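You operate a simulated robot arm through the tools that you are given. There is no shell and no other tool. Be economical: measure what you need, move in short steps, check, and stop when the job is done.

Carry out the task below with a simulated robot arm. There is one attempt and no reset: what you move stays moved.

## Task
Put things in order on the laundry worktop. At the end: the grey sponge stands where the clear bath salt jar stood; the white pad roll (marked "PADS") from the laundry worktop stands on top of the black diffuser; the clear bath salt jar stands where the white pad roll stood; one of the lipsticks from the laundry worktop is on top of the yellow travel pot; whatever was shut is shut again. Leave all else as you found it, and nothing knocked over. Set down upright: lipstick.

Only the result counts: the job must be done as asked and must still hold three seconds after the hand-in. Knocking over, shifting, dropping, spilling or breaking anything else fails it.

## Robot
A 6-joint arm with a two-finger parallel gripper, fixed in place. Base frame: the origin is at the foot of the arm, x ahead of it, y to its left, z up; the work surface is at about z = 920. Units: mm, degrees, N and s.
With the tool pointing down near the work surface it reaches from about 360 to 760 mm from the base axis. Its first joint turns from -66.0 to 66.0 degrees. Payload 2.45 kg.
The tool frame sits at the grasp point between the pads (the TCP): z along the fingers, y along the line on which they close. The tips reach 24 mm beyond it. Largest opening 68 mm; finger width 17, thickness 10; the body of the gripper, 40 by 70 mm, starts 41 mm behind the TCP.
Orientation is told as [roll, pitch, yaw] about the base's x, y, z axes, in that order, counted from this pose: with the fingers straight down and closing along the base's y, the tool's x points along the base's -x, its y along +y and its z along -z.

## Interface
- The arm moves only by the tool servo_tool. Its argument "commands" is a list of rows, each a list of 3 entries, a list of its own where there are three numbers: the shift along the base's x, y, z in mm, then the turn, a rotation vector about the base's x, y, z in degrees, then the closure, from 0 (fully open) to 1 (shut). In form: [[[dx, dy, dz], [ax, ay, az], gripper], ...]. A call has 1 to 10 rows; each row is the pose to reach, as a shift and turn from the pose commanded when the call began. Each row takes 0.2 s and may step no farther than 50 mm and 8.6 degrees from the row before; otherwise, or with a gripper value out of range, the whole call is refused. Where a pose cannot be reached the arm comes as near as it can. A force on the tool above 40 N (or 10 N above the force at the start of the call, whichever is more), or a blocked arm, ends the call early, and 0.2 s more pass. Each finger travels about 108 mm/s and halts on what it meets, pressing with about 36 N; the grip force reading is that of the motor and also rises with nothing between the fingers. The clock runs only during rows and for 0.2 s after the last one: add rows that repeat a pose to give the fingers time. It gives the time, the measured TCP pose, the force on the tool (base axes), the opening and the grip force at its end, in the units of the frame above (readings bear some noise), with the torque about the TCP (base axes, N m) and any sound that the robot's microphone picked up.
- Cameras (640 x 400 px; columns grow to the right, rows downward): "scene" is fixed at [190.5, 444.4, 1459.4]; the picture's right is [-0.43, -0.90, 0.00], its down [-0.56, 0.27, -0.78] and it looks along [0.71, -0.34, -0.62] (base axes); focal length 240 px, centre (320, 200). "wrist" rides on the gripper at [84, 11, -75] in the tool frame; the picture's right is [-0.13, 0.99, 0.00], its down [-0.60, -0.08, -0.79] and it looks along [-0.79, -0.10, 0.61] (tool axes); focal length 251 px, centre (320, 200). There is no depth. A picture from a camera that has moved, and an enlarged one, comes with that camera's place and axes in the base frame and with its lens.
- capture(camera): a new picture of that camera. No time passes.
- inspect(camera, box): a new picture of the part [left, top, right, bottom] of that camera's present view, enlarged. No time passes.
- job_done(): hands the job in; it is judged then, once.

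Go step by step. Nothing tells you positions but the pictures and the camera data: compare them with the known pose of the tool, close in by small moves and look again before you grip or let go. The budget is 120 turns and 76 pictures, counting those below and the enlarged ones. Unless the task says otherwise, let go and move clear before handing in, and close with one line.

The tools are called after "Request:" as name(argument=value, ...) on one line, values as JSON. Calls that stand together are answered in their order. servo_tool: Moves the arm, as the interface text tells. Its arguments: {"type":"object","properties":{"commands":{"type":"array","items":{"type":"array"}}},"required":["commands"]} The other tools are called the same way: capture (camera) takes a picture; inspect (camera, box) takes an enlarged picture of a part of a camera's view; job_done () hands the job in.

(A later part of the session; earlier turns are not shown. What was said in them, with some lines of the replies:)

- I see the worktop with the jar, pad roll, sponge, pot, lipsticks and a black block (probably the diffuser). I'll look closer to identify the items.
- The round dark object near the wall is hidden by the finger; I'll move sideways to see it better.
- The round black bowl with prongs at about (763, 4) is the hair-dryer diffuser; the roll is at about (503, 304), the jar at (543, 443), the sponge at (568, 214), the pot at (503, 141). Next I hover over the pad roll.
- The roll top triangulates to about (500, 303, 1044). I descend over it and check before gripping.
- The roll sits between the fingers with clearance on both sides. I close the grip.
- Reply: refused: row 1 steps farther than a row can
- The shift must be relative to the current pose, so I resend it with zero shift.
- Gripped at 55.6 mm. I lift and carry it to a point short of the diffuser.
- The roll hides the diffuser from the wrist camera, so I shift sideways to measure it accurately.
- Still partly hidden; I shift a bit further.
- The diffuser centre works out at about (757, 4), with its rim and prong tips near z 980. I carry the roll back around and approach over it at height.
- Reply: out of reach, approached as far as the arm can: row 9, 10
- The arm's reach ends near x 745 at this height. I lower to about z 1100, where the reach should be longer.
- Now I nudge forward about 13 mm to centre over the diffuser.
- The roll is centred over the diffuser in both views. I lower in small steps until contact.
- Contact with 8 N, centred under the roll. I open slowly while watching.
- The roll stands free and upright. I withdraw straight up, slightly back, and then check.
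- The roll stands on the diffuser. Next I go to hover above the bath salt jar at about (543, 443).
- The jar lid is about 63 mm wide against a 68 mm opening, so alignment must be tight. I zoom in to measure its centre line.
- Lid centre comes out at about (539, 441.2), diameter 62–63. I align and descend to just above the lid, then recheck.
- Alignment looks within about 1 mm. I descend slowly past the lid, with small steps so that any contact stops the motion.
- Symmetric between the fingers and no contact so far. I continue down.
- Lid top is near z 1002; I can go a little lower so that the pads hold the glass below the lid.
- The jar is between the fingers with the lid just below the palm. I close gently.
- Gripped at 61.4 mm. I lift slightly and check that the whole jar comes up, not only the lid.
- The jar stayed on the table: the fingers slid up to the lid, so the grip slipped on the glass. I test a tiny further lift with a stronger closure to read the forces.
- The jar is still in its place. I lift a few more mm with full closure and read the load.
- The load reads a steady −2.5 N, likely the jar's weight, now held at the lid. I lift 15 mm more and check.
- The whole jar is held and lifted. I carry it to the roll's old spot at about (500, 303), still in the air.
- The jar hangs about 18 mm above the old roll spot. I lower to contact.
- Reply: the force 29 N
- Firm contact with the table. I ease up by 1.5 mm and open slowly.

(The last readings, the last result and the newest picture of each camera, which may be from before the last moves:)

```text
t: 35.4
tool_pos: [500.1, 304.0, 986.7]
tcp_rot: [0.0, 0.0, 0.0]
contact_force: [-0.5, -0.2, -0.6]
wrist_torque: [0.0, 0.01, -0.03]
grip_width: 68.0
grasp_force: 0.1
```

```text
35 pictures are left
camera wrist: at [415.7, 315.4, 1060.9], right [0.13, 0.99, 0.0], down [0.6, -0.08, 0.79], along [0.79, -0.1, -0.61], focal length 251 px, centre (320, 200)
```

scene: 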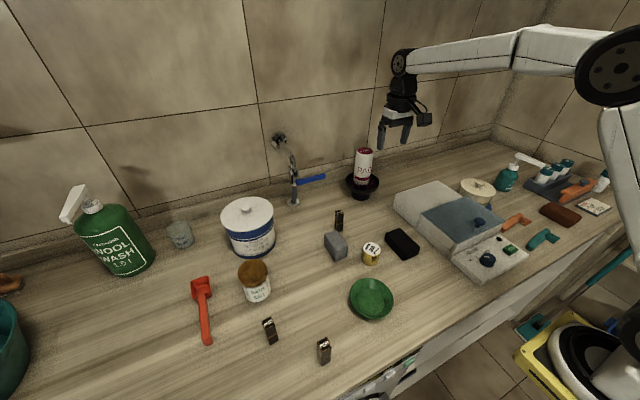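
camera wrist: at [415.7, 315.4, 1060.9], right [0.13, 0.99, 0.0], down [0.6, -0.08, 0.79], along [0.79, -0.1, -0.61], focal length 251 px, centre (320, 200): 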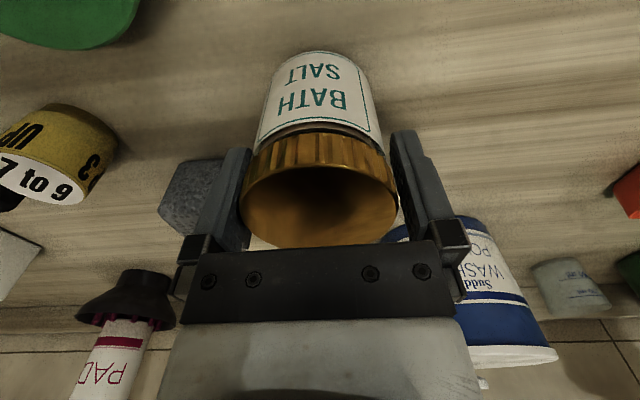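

The jar stands upright at the roll's former spot. I rise straight up and then move over the sponge.

Request:
servo_tool(commands=[[[0, 0, 8], [0, 0, 0], 0], [[0, 0, 18], [0, 0, 0], 0], [[0, 0, 40], [0, 0, 0], 0], [[0, 0, 80], [0, 0, 0], 0], [[10, -25, 110], [0, 0, 0], 0], [[30, -65, 110], [0, 0, 0], 0], [[45, -90, 105], [0, 0, 0], 0], [[45, -90, 80], [0, 0, 0], 0], [[45, -90, 80], [0, 0, 0], 0]])

Request:
capture(camera="wrist")

Request:
inspect(camera="scene", box=[230, 190, 410, 310])

```text
t: 37.4
tool_pos: [545.0, 214.8, 1066.9]
tcp_rot: [0.0, -0.1, 0.1]
contact_force: [0.5, 0.2, -1.1]
wrist_torque: [0.0, 0.0, 0.03]
grip_width: 67.8
grasp_force: 0.1
```

```text
34 pictures are left
camera wrist: at [460.3, 225.2, 1140.7], right [0.13, 0.99, 0.0], down [0.6, -0.08, 0.79], along [0.79, -0.1, -0.61], focal length 251 px, centre (320, 200)
```

wrist: 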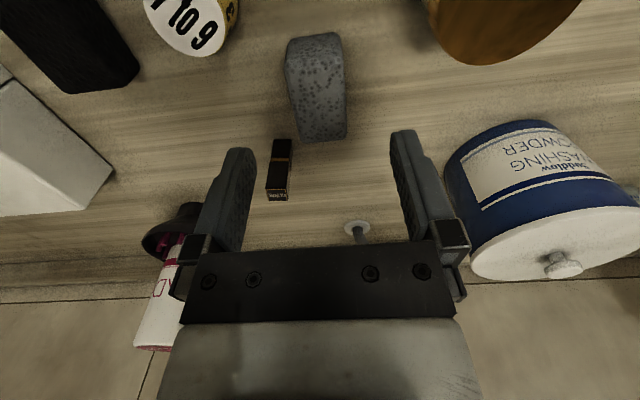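

```text
3.33 times, centred on (320, 250) of scene
camera zoom: at [190.5, 444.4, 1459.4], right [-0.43, -0.9, 0.0], down [-0.56, 0.27, -0.78], along [0.71, -0.34, -0.62], focal length 799 px, centre (320, 33)
```

zoom: 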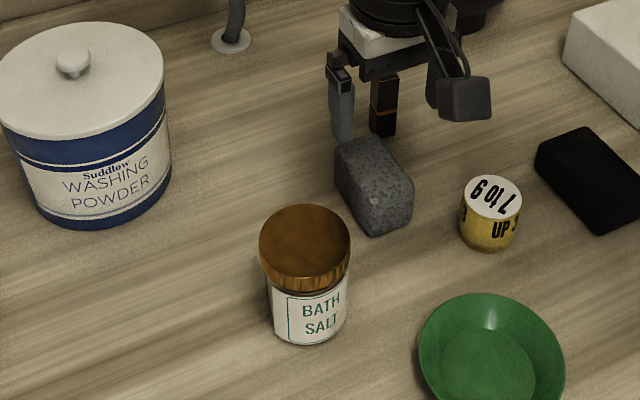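

I zoom in on the sponge to get its outline and orientation.

Request:
inspect(camera="wrist", box=[240, 10, 390, 210])

```text
2.00 times, centred on (315, 110) of wrist
camera zoom: at [460.3, 225.2, 1140.7], right [0.13, 0.99, 0.0], down [0.6, -0.08, 0.79], along [0.79, -0.1, -0.61], focal length 503 px, centre (330, 380)
```

zoom: 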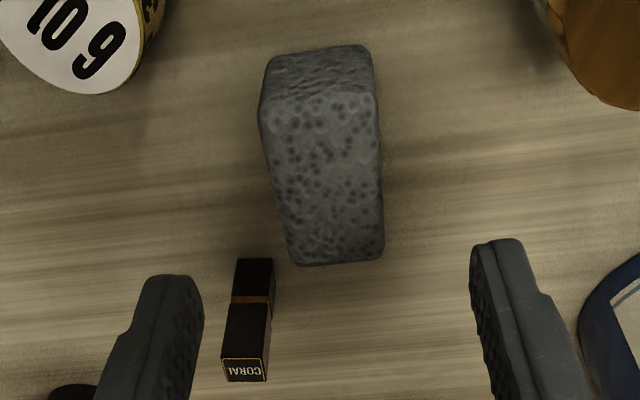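

The sponge is aligned with x, about 68×40×43 mm, centred at (571, 211). I descend over it and grip along y.

Request:
servo_tool(commands=[[[26, -4, -10], [0, 0, 0], 0], [[26, -4, -50], [0, 0, 0], 0], [[26, -4, -85], [0, 0, 0], 0], [[26, -4, -105], [0, 0, 0], 0], [[26, -4, -117], [0, 0, 0], 0], [[26, -4, -117], [0, 0, 0], 0]])

Request:
capture(camera="wrist")

```text
t: 38.8
tool_pos: [570.0, 209.8, 950.2]
tcp_rot: [0.1, 0.0, 0.2]
contact_force: [-0.8, 0.8, 0.2]
wrist_torque: [-0.01, 0.01, -0.01]
grip_width: 68.1
grasp_force: 0.1
```

```text
31 pictures are left
camera wrist: at [486.3, 221.5, 1023.9], right [0.13, 0.99, 0.0], down [0.6, -0.08, 0.79], along [0.79, -0.1, -0.61], focal length 251 px, centre (320, 200)
```

wrist: 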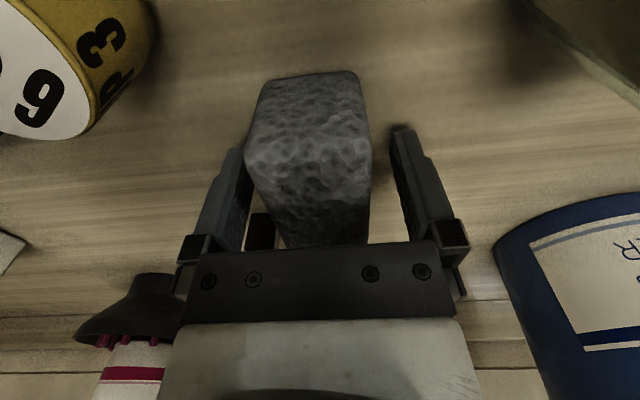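

The sponge sits between the fingers. I close on it and lift a little.

Request:
servo_tool(commands=[[[0, -1, 0], [0, 0, 0], 0.2], [[0, -1, 0], [0, 0, 0], 0.4], [[0, -1, 0], [0, 0, 0], 0.7], [[0, -1, 0], [0, 0, 0], 0.7], [[0, -1, 4], [0, 0, 0], 0.7], [[0, -1, 15], [0, 0, 0], 0.7], [[0, -1, 30], [0, 0, 0], 0.7], [[0, -1, 30], [0, 0, 0], 0.7]])

Request:
capture(camera="wrist")

```text
t: 40.6
tool_pos: [572.1, 209.4, 979.9]
tcp_rot: [0.0, 0.1, 0.0]
contact_force: [-0.1, 1.3, 0.1]
wrist_torque: [0.0, 0.03, -0.02]
grip_width: 40.6
grasp_force: 36.0
```

```text
30 pictures are left
camera wrist: at [487.3, 220.0, 1055.0], right [0.13, 0.99, 0.0], down [0.6, -0.08, 0.79], along [0.79, -0.1, -0.61], focal length 251 px, centre (320, 200)
```

wrist: 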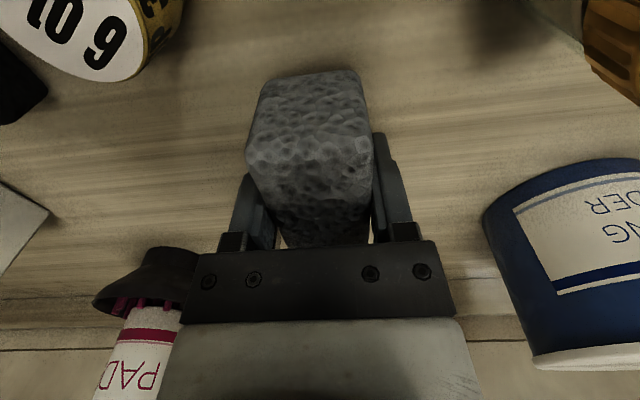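

The sponge is lifted (40.6 mm). I carry it at height over to the jar's former spot (542, 441).

Request:
servo_tool(commands=[[[0, 0, 40], [0, 0, 0], 0.7], [[0, 0, 80], [0, 0, 0], 0.7], [[0, 40, 85], [0, 0, 0], 0.7], [[0, 85, 85], [0, 0, 0], 0.7], [[-5, 130, 85], [0, 0, 0], 0.7], [[-12, 175, 85], [0, 0, 0], 0.7], [[-22, 215, 75], [0, 0, 0], 0.7], [[-30, 232, 40], [0, 0, 0], 0.7], [[-30, 232, 0], [0, 0, 0], 0.7], [[-30, 232, 0], [0, 0, 0], 0.7]])

Request:
inspect(camera="scene", box=[200, 200, 350, 310])

```text
t: 42.8
tool_pos: [539.2, 442.1, 979.3]
tcp_rot: [-0.1, 0.0, 0.1]
contact_force: [0.4, 0.5, 0.5]
wrist_torque: [0.03, 0.02, -0.01]
grip_width: 40.5
grasp_force: 36.0
```

```text
3.64 times, centred on (275, 255) of scene
camera zoom: at [190.5, 444.4, 1459.4], right [-0.43, -0.9, 0.0], down [-0.56, 0.27, -0.78], along [0.71, -0.34, -0.62], focal length 871 px, centre (484, 0)
```

zoom: 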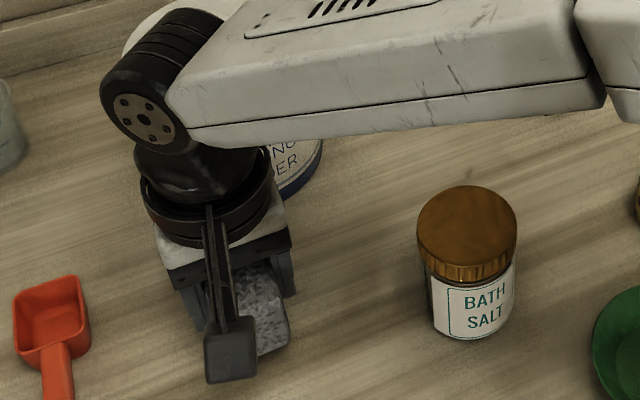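

Over the spot. I lower to the table in small steps.

Request:
servo_tool(commands=[[[2, -0.5, -10], [0, 0, 0], 0.7], [[2, -0.5, -20], [0, 0, 0], 0.7], [[2, -0.5, -25], [0, 0, 0], 0.7], [[2, -0.5, -28], [0, 0, 0], 0.7], [[2, -0.5, -29.5], [0, 0, 0], 0.7], [[2, -0.5, -29.5], [0, 0, 0], 0.7]])

```text
t: 44.2
tool_pos: [542.7, 441.7, 950.9]
tcp_rot: [0.0, 0.1, -0.1]
contact_force: [0.2, 0.7, 0.6]
wrist_torque: [0.02, -0.01, 0.0]
grip_width: 40.7
grasp_force: 36.2
```

Request:
servo_tool(commands=[[[0, 0, -1], [0, 0, 0], 0.7], [[0, 0, -1], [0, 0, 0], 0.7]])

```text
t: 44.8
tool_pos: [543.1, 441.3, 949.8]
tcp_rot: [-0.1, -0.1, 0.0]
contact_force: [-2.5, -1.1, 3.0]
wrist_torque: [-0.04, 0.02, -0.03]
grip_width: 40.6
grasp_force: 36.1
```

Light contact. I open and withdraw straight up.

Request:
servo_tool(commands=[[[0, 0, 0], [0, 0, 0], 0.3], [[0, 0, 0], [0, 0, 0], 0.1], [[0, 0, 0], [0, 0, 0], 0.0], [[0, 0, 0], [0, 0, 0], 0.0], [[0, 0, 20], [0, 0, 0], 0.0], [[0, 0, 50], [0, 0, 0], 0.0], [[0, 0, 95], [0, 0, 0], 0.0], [[0, 0, 140], [0, 0, 0], 0.0]])

Request:
capture(camera="wrist")

Request:
capture(camera="scene")

```text
t: 46.6
tool_pos: [542.4, 439.5, 1091.6]
tcp_rot: [0.0, 0.0, 0.1]
contact_force: [0.3, 0.0, -0.1]
wrist_torque: [-0.01, -0.01, 0.0]
grip_width: 68.0
grasp_force: 0.1
```

```text
28 pictures are left
camera wrist: at [458.2, 450.7, 1165.3], right [0.13, 0.99, 0.0], down [0.6, -0.08, 0.79], along [0.79, -0.1, -0.61], focal length 251 px, centre (320, 200)
```

wrist: 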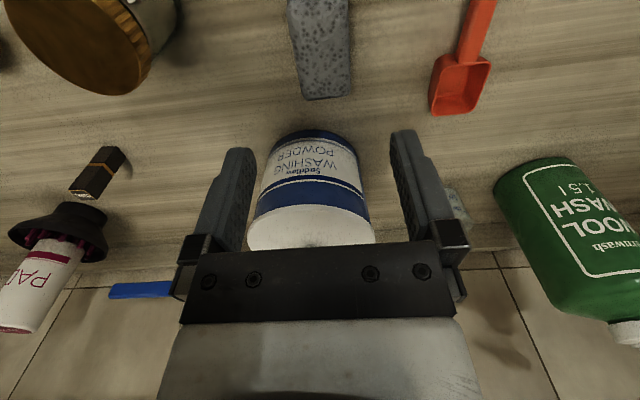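

```text
27 pictures are left
```

scene: 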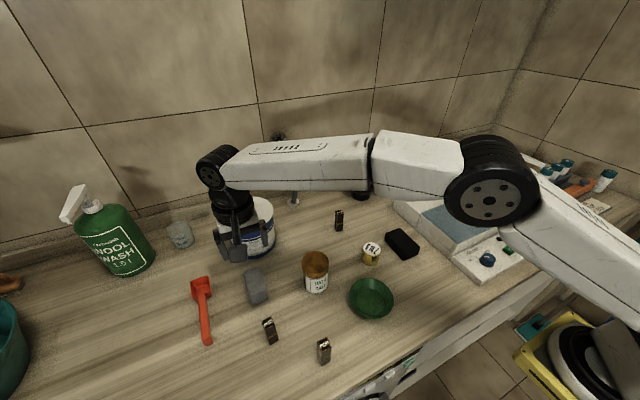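

Sponge is in place. Next is the nearest lipstick (CORAL) at about (650, 160); I hover short of it to measure.

Request:
servo_tool(commands=[[[0, -45, 10], [0, 0, 0], 0], [[0, -90, 10], [0, 0, 0], 0], [[20, -135, 10], [0, 0, 0], 0], [[40, -175, 5], [0, 0, 0], 0], [[60, -215, 0], [0, 0, 0], 0], [[80, -250, -10], [0, 0, 0], 0], [[95, -277, -25], [0, 0, 0], 0], [[95, -277, -40], [0, 0, 0], 0], [[95, -277, -40], [0, 0, 0], 0]])

Request:
capture(camera="wrist")

Request:
inspect(camera="wrist", box=[250, 0, 400, 180])

```text
t: 48.6
tool_pos: [635.8, 163.6, 1047.8]
tcp_rot: [0.0, 0.0, 0.1]
contact_force: [-0.3, -0.5, -0.3]
wrist_torque: [0.01, 0.0, -0.02]
grip_width: 67.8
grasp_force: 0.1
```

```text
26 pictures are left
camera wrist: at [551.6, 174.4, 1122.6], right [0.13, 0.99, 0.0], down [0.6, -0.08, 0.79], along [0.79, -0.1, -0.61], focal length 251 px, centre (320, 200)
```

wrist: 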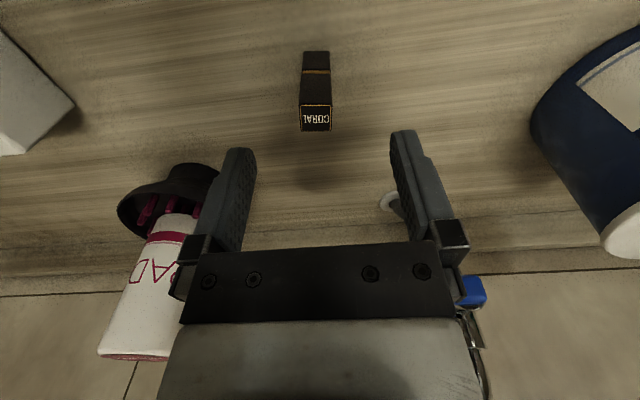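

```text
2.22 times, centred on (325, 90) of wrist
camera zoom: at [551.6, 174.4, 1122.6], right [0.13, 0.99, 0.0], down [0.6, -0.08, 0.79], along [0.79, -0.1, -0.61], focal length 559 px, centre (309, 444)
```

zoom: 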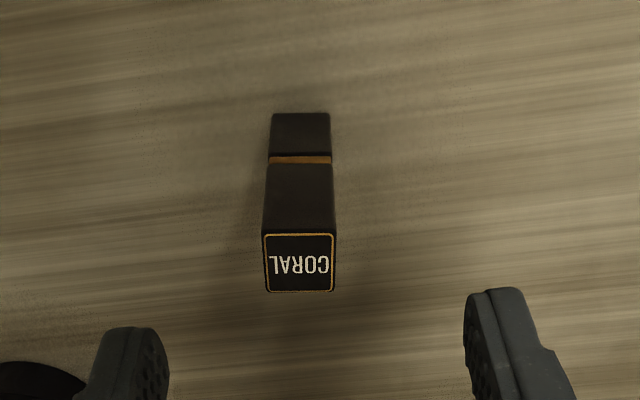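

The lipstick is 19 mm square, at (643, 161), top at z 991. I descend and grip at z 965.

Request:
servo_tool(commands=[[[7, -2, -20], [0, 0, 0], 0], [[7, -2, -50], [0, 0, 0], 0], [[7, -2, -75], [0, 0, 0], 0], [[7, -2, -83], [0, 0, 0], 0], [[7, -2, -83], [0, 0, 0], 0]])

Request:
capture(camera="wrist")

```text
t: 49.8
tool_pos: [646.4, 161.2, 966.4]
tcp_rot: [-0.1, 0.0, 0.1]
contact_force: [-0.6, 1.2, 0.4]
wrist_torque: [0.01, 0.02, 0.02]
grip_width: 67.7
grasp_force: 0.0
```

```text
24 pictures are left
camera wrist: at [560.9, 172.4, 1040.0], right [0.13, 0.99, 0.0], down [0.6, -0.08, 0.79], along [0.79, -0.1, -0.61], focal length 251 px, centre (320, 200)
```

wrist: 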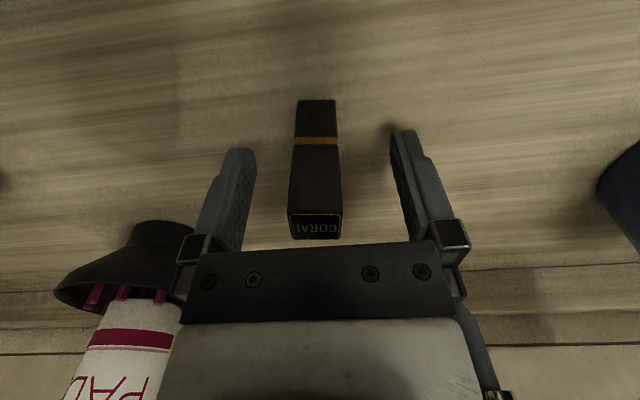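

Centred. I close gradually and lift.

Request:
servo_tool(commands=[[[0, -1, 0], [0, 0, 0], 0.3], [[0, -1, 0], [0, 0, 0], 0.5], [[0, -1, 0], [0, 0, 0], 0.6], [[0, -1, 0], [0, 0, 0], 0.68], [[0, -1, 0], [0, 0, 0], 0.76], [[0, -1, 0], [0, 0, 0], 0.95], [[0, -1, 0], [0, 0, 0], 0.95], [[0, -1, 5], [0, 0, 0], 0.95], [[0, -1, 30], [0, 0, 0], 0.95], [[0, -1, 75], [0, 0, 0], 0.95]])

Request:
capture(camera="wrist")

```text
t: 52.0
tool_pos: [646.2, 160.1, 1042.3]
tcp_rot: [0.0, 0.0, 0.0]
contact_force: [-0.2, 0.5, -0.4]
wrist_torque: [-0.01, 0.02, 0.0]
grip_width: 19.3
grasp_force: 36.4
```

```text
23 pictures are left
camera wrist: at [561.4, 171.3, 1116.7], right [0.13, 0.99, 0.0], down [0.6, -0.08, 0.79], along [0.79, -0.1, -0.61], focal length 251 px, centre (320, 200)
```

wrist: 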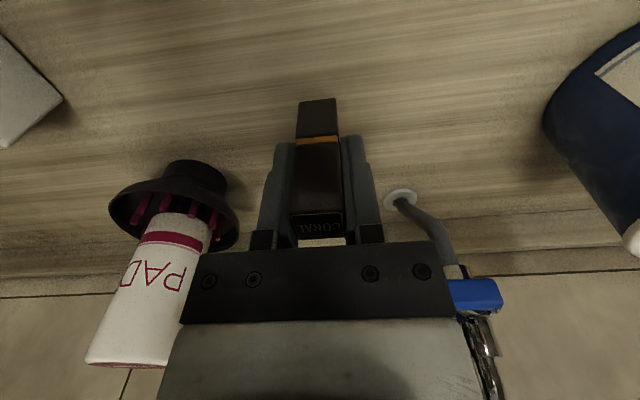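

The lipstick is held upright. I move to hover over the yellow pot and measure it.

Request:
servo_tool(commands=[[[-10, 0, 40], [0, 0, 0], 0.95], [[-45, -5, 68], [0, 0, 0], 0.95], [[-90, -12, 68], [0, 0, 0], 0.95], [[-135, -18, 68], [0, 0, 0], 0.95], [[-143, -19, 68], [0, 0, 0], 0.95], [[-143, -19, 68], [0, 0, 0], 0.95]])

Request:
inspect(camera="wrist", box=[220, 0, 420, 140])

Request:
inspect(camera="scene", box=[320, 200, 420, 290])

```text
t: 53.4
tool_pos: [501.6, 141.5, 1110.7]
tcp_rot: [0.0, 0.0, 0.0]
contact_force: [-0.2, 0.0, 0.3]
wrist_torque: [-0.02, -0.03, 0.01]
grip_width: 19.3
grasp_force: 36.1
```

```text
2.86 times, centred on (320, 70) of wrist
camera zoom: at [417.5, 152.4, 1184.3], right [0.13, 0.99, 0.0], down [0.6, -0.08, 0.79], along [0.79, -0.1, -0.61], focal length 718 px, centre (320, 571)
```

zoom: 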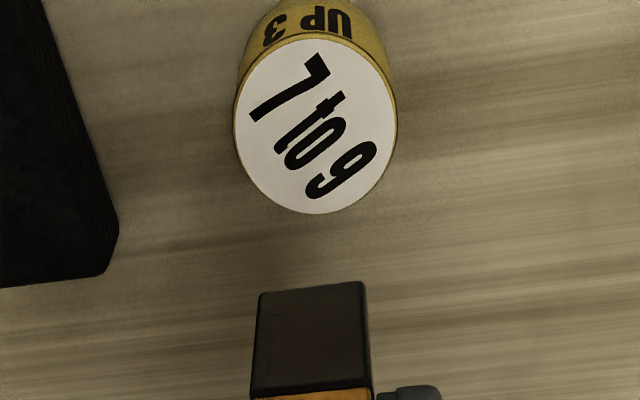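

```text
4.44 times, centred on (370, 245) of scene
camera zoom: at [190.5, 444.4, 1459.4], right [-0.43, -0.9, 0.0], down [-0.56, 0.27, -0.78], along [0.71, -0.34, -0.62], focal length 1065 px, centre (98, 0)
```

zoom: 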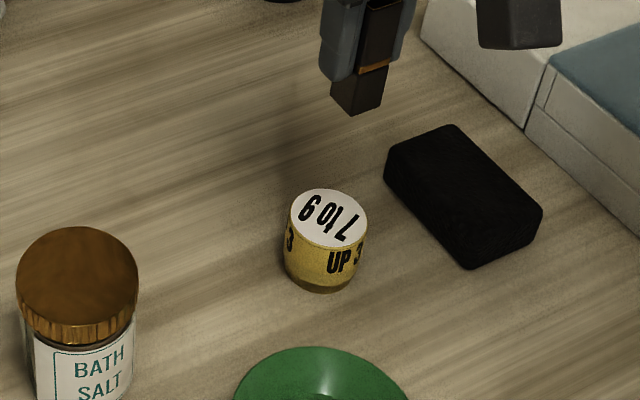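

The pot's top is 44 mm wide, centred at about (502, 141.5), z≈968. I lower to just above and check the relative alignment.

Request:
servo_tool(commands=[[[2, 0, -30], [0, 0, 0], 0.95], [[2, 0, -60], [0, 0, 0], 0.95], [[2, 0, -82], [0, 0, 0], 0.95], [[2, 0, -82], [0, 0, 0], 0.95]])

Request:
inspect(camera="wrist", box=[220, 0, 420, 140])

Request:
inspect(camera="scene", box=[330, 200, 410, 280])

```text
t: 54.4
tool_pos: [503.4, 141.8, 1029.3]
tcp_rot: [0.0, -0.1, 0.1]
contact_force: [0.3, 0.5, -0.2]
wrist_torque: [0.01, 0.0, 0.0]
grip_width: 19.0
grasp_force: 36.1
```

```text
2.86 times, centred on (320, 70) of wrist
camera zoom: at [419.3, 152.0, 1102.1], right [0.13, 0.99, 0.0], down [0.6, -0.08, 0.79], along [0.79, -0.1, -0.61], focal length 718 px, centre (320, 571)
```

zoom: 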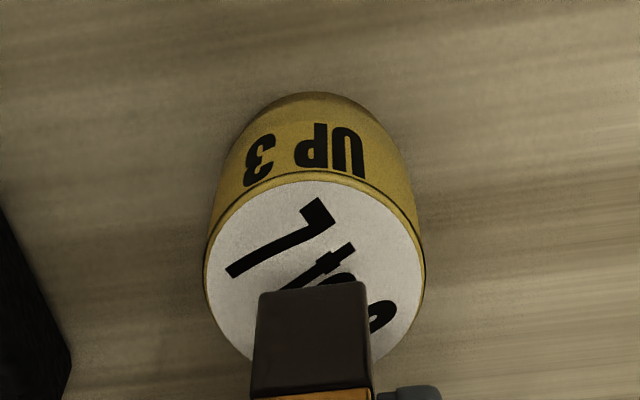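

```text
5.00 times, centred on (370, 240) of scene
camera zoom: at [190.5, 444.4, 1459.4], right [-0.43, -0.9, 0.0], down [-0.56, 0.27, -0.78], along [0.71, -0.34, -0.62], focal length 1198 px, centre (70, 0)
```

zoom: 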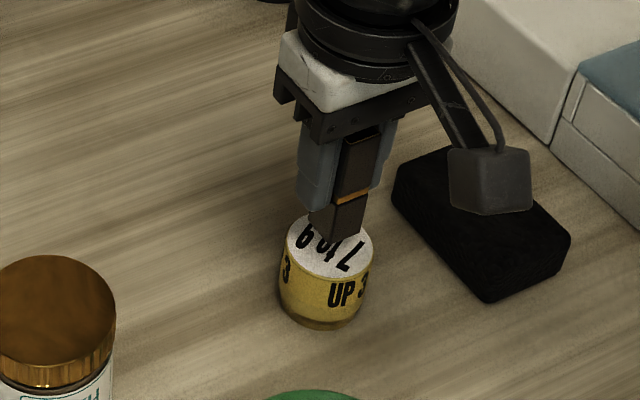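

The lipstick is centred over the pot within about 2 mm. I lower to contact in small steps.

Request:
servo_tool(commands=[[[2, 0, -5], [0, 0, 0], 0.95], [[2, 0, -10], [0, 0, 0], 0.95], [[2, 0, -13], [0, 0, 0], 0.95], [[2, 0, -15], [0, 0, 0], 0.95], [[2, 0, -17], [0, 0, 0], 0.95], [[2, 0, -17], [0, 0, 0], 0.95]])

```text
t: 55.8
tool_pos: [506.1, 142.6, 1012.7]
tcp_rot: [0.1, 0.0, 0.0]
contact_force: [-2.5, 0.3, 10.9]
wrist_torque: [0.02, 0.15, -0.02]
grip_width: 19.2
grasp_force: 35.6
```

Contact. I ease the pressure slightly and open gradually.

Request:
servo_tool(commands=[[[0, 0, 0.7], [0, 0, 0], 0.95], [[0, 0, 0.7], [0, 0, 0], 0.95], [[0, 0, 0.7], [0, 0, 0], 0.7], [[0, 0, 0.7], [0, 0, 0], 0.66], [[0, 0, 0.7], [0, 0, 0], 0.6], [[0, 0, 0.7], [0, 0, 0], 0.45], [[0, 0, 0.7], [0, 0, 0], 0.3], [[0, 0, 0.7], [0, 0, 0], 0.3]])

Request:
inspect(camera="scene", box=[330, 200, 410, 280])

Request:
capture(camera="wrist")

```text
t: 57.6
tool_pos: [505.2, 142.1, 1012.0]
tcp_rot: [0.0, 0.1, 0.0]
contact_force: [-0.6, 0.7, 0.5]
wrist_torque: [0.02, -0.04, -0.01]
grip_width: 47.5
grasp_force: 0.0
```

```text
5.00 times, centred on (370, 240) of scene
camera zoom: at [190.5, 444.4, 1459.4], right [-0.43, -0.9, 0.0], down [-0.56, 0.27, -0.78], along [0.71, -0.34, -0.62], focal length 1198 px, centre (70, 0)
```

zoom: 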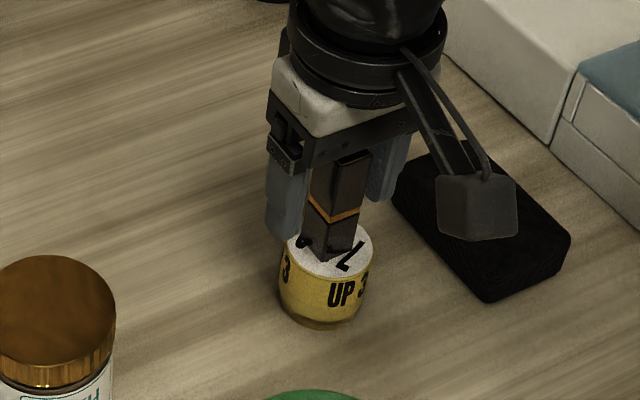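

```text
17 pictures are left
camera wrist: at [421.0, 153.0, 1085.6], right [0.13, 0.99, 0.0], down [0.6, -0.08, 0.79], along [0.79, -0.1, -0.61], focal length 251 px, centre (320, 200)
```

wrist: 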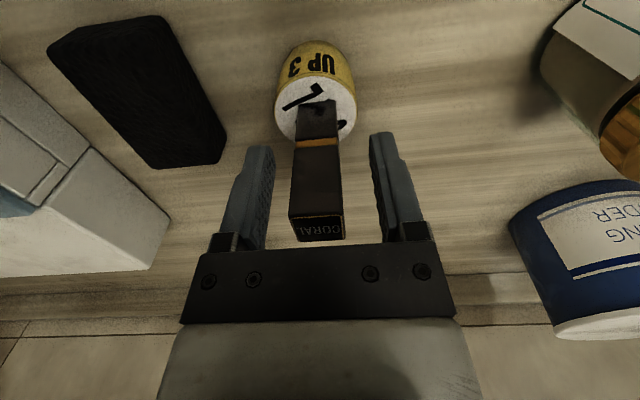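

The lipstick stands upright on the pot. I open further, rise straight up and clear off before a last look.

Request:
servo_tool(commands=[[[0, 0, 0], [0, 0, 0], 0.1], [[0, 0, 10], [0, 0, 0], 0.0], [[0, 0, 25], [0, 0, 0], 0.0], [[0, 0, 55], [0, 0, 0], 0.0], [[0, 0, 95], [0, 0, 0], 0.0], [[0, 0, 140], [0, 0, 0], 0.0], [[-20, 0, 185], [0, 0, 0], 0.0], [[-60, -20, 205], [0, 0, 0], 0.0], [[-100, -40, 220], [0, 0, 0], 0.0], [[-100, -40, 220], [0, 0, 0], 0.0]])

Request:
capture(camera="scene")

Request:
capture(camera="wrist")

```text
t: 59.8
tool_pos: [406.8, 101.2, 1231.1]
tcp_rot: [-0.1, 0.0, 0.0]
contact_force: [-0.3, 0.6, 0.1]
wrist_torque: [0.02, 0.03, -0.02]
grip_width: 68.1
grasp_force: 0.2
```

```text
16 pictures are left
```

scene: 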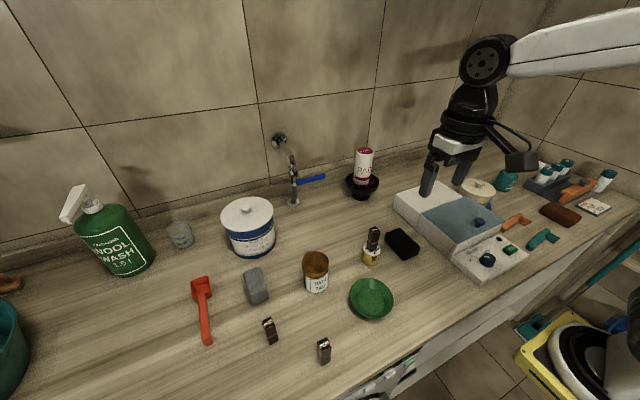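

```text
15 pictures are left
camera wrist: at [321.8, 111.7, 1305.4], right [0.13, 0.99, 0.0], down [0.6, -0.08, 0.79], along [0.79, -0.1, -0.61], focal length 251 px, centre (320, 200)
```

wrist: 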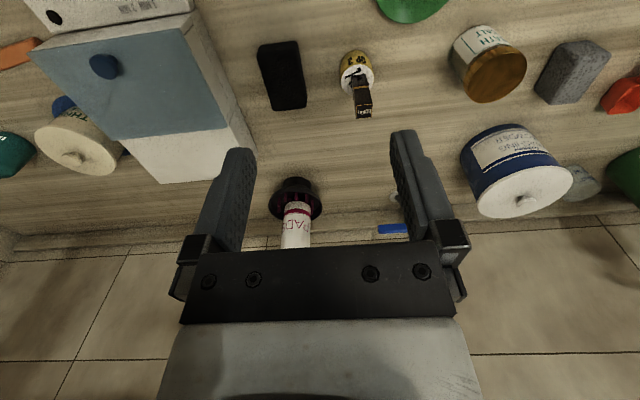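

All four items are where they should be, everything else is unchanged, nothing was opened and the gripper is clear, so I hand in.

Request:
job_done()

```text
The job is handed in.
```

The job is handed in. The pad roll stands on the black diffuser and the bath salt jar is where the roll was. The grey sponge is where the jar was, and the CORAL lipstick is upright on the yellow travel pot. I opened nothing, and the last pictures show nothing knocked over or out of place.
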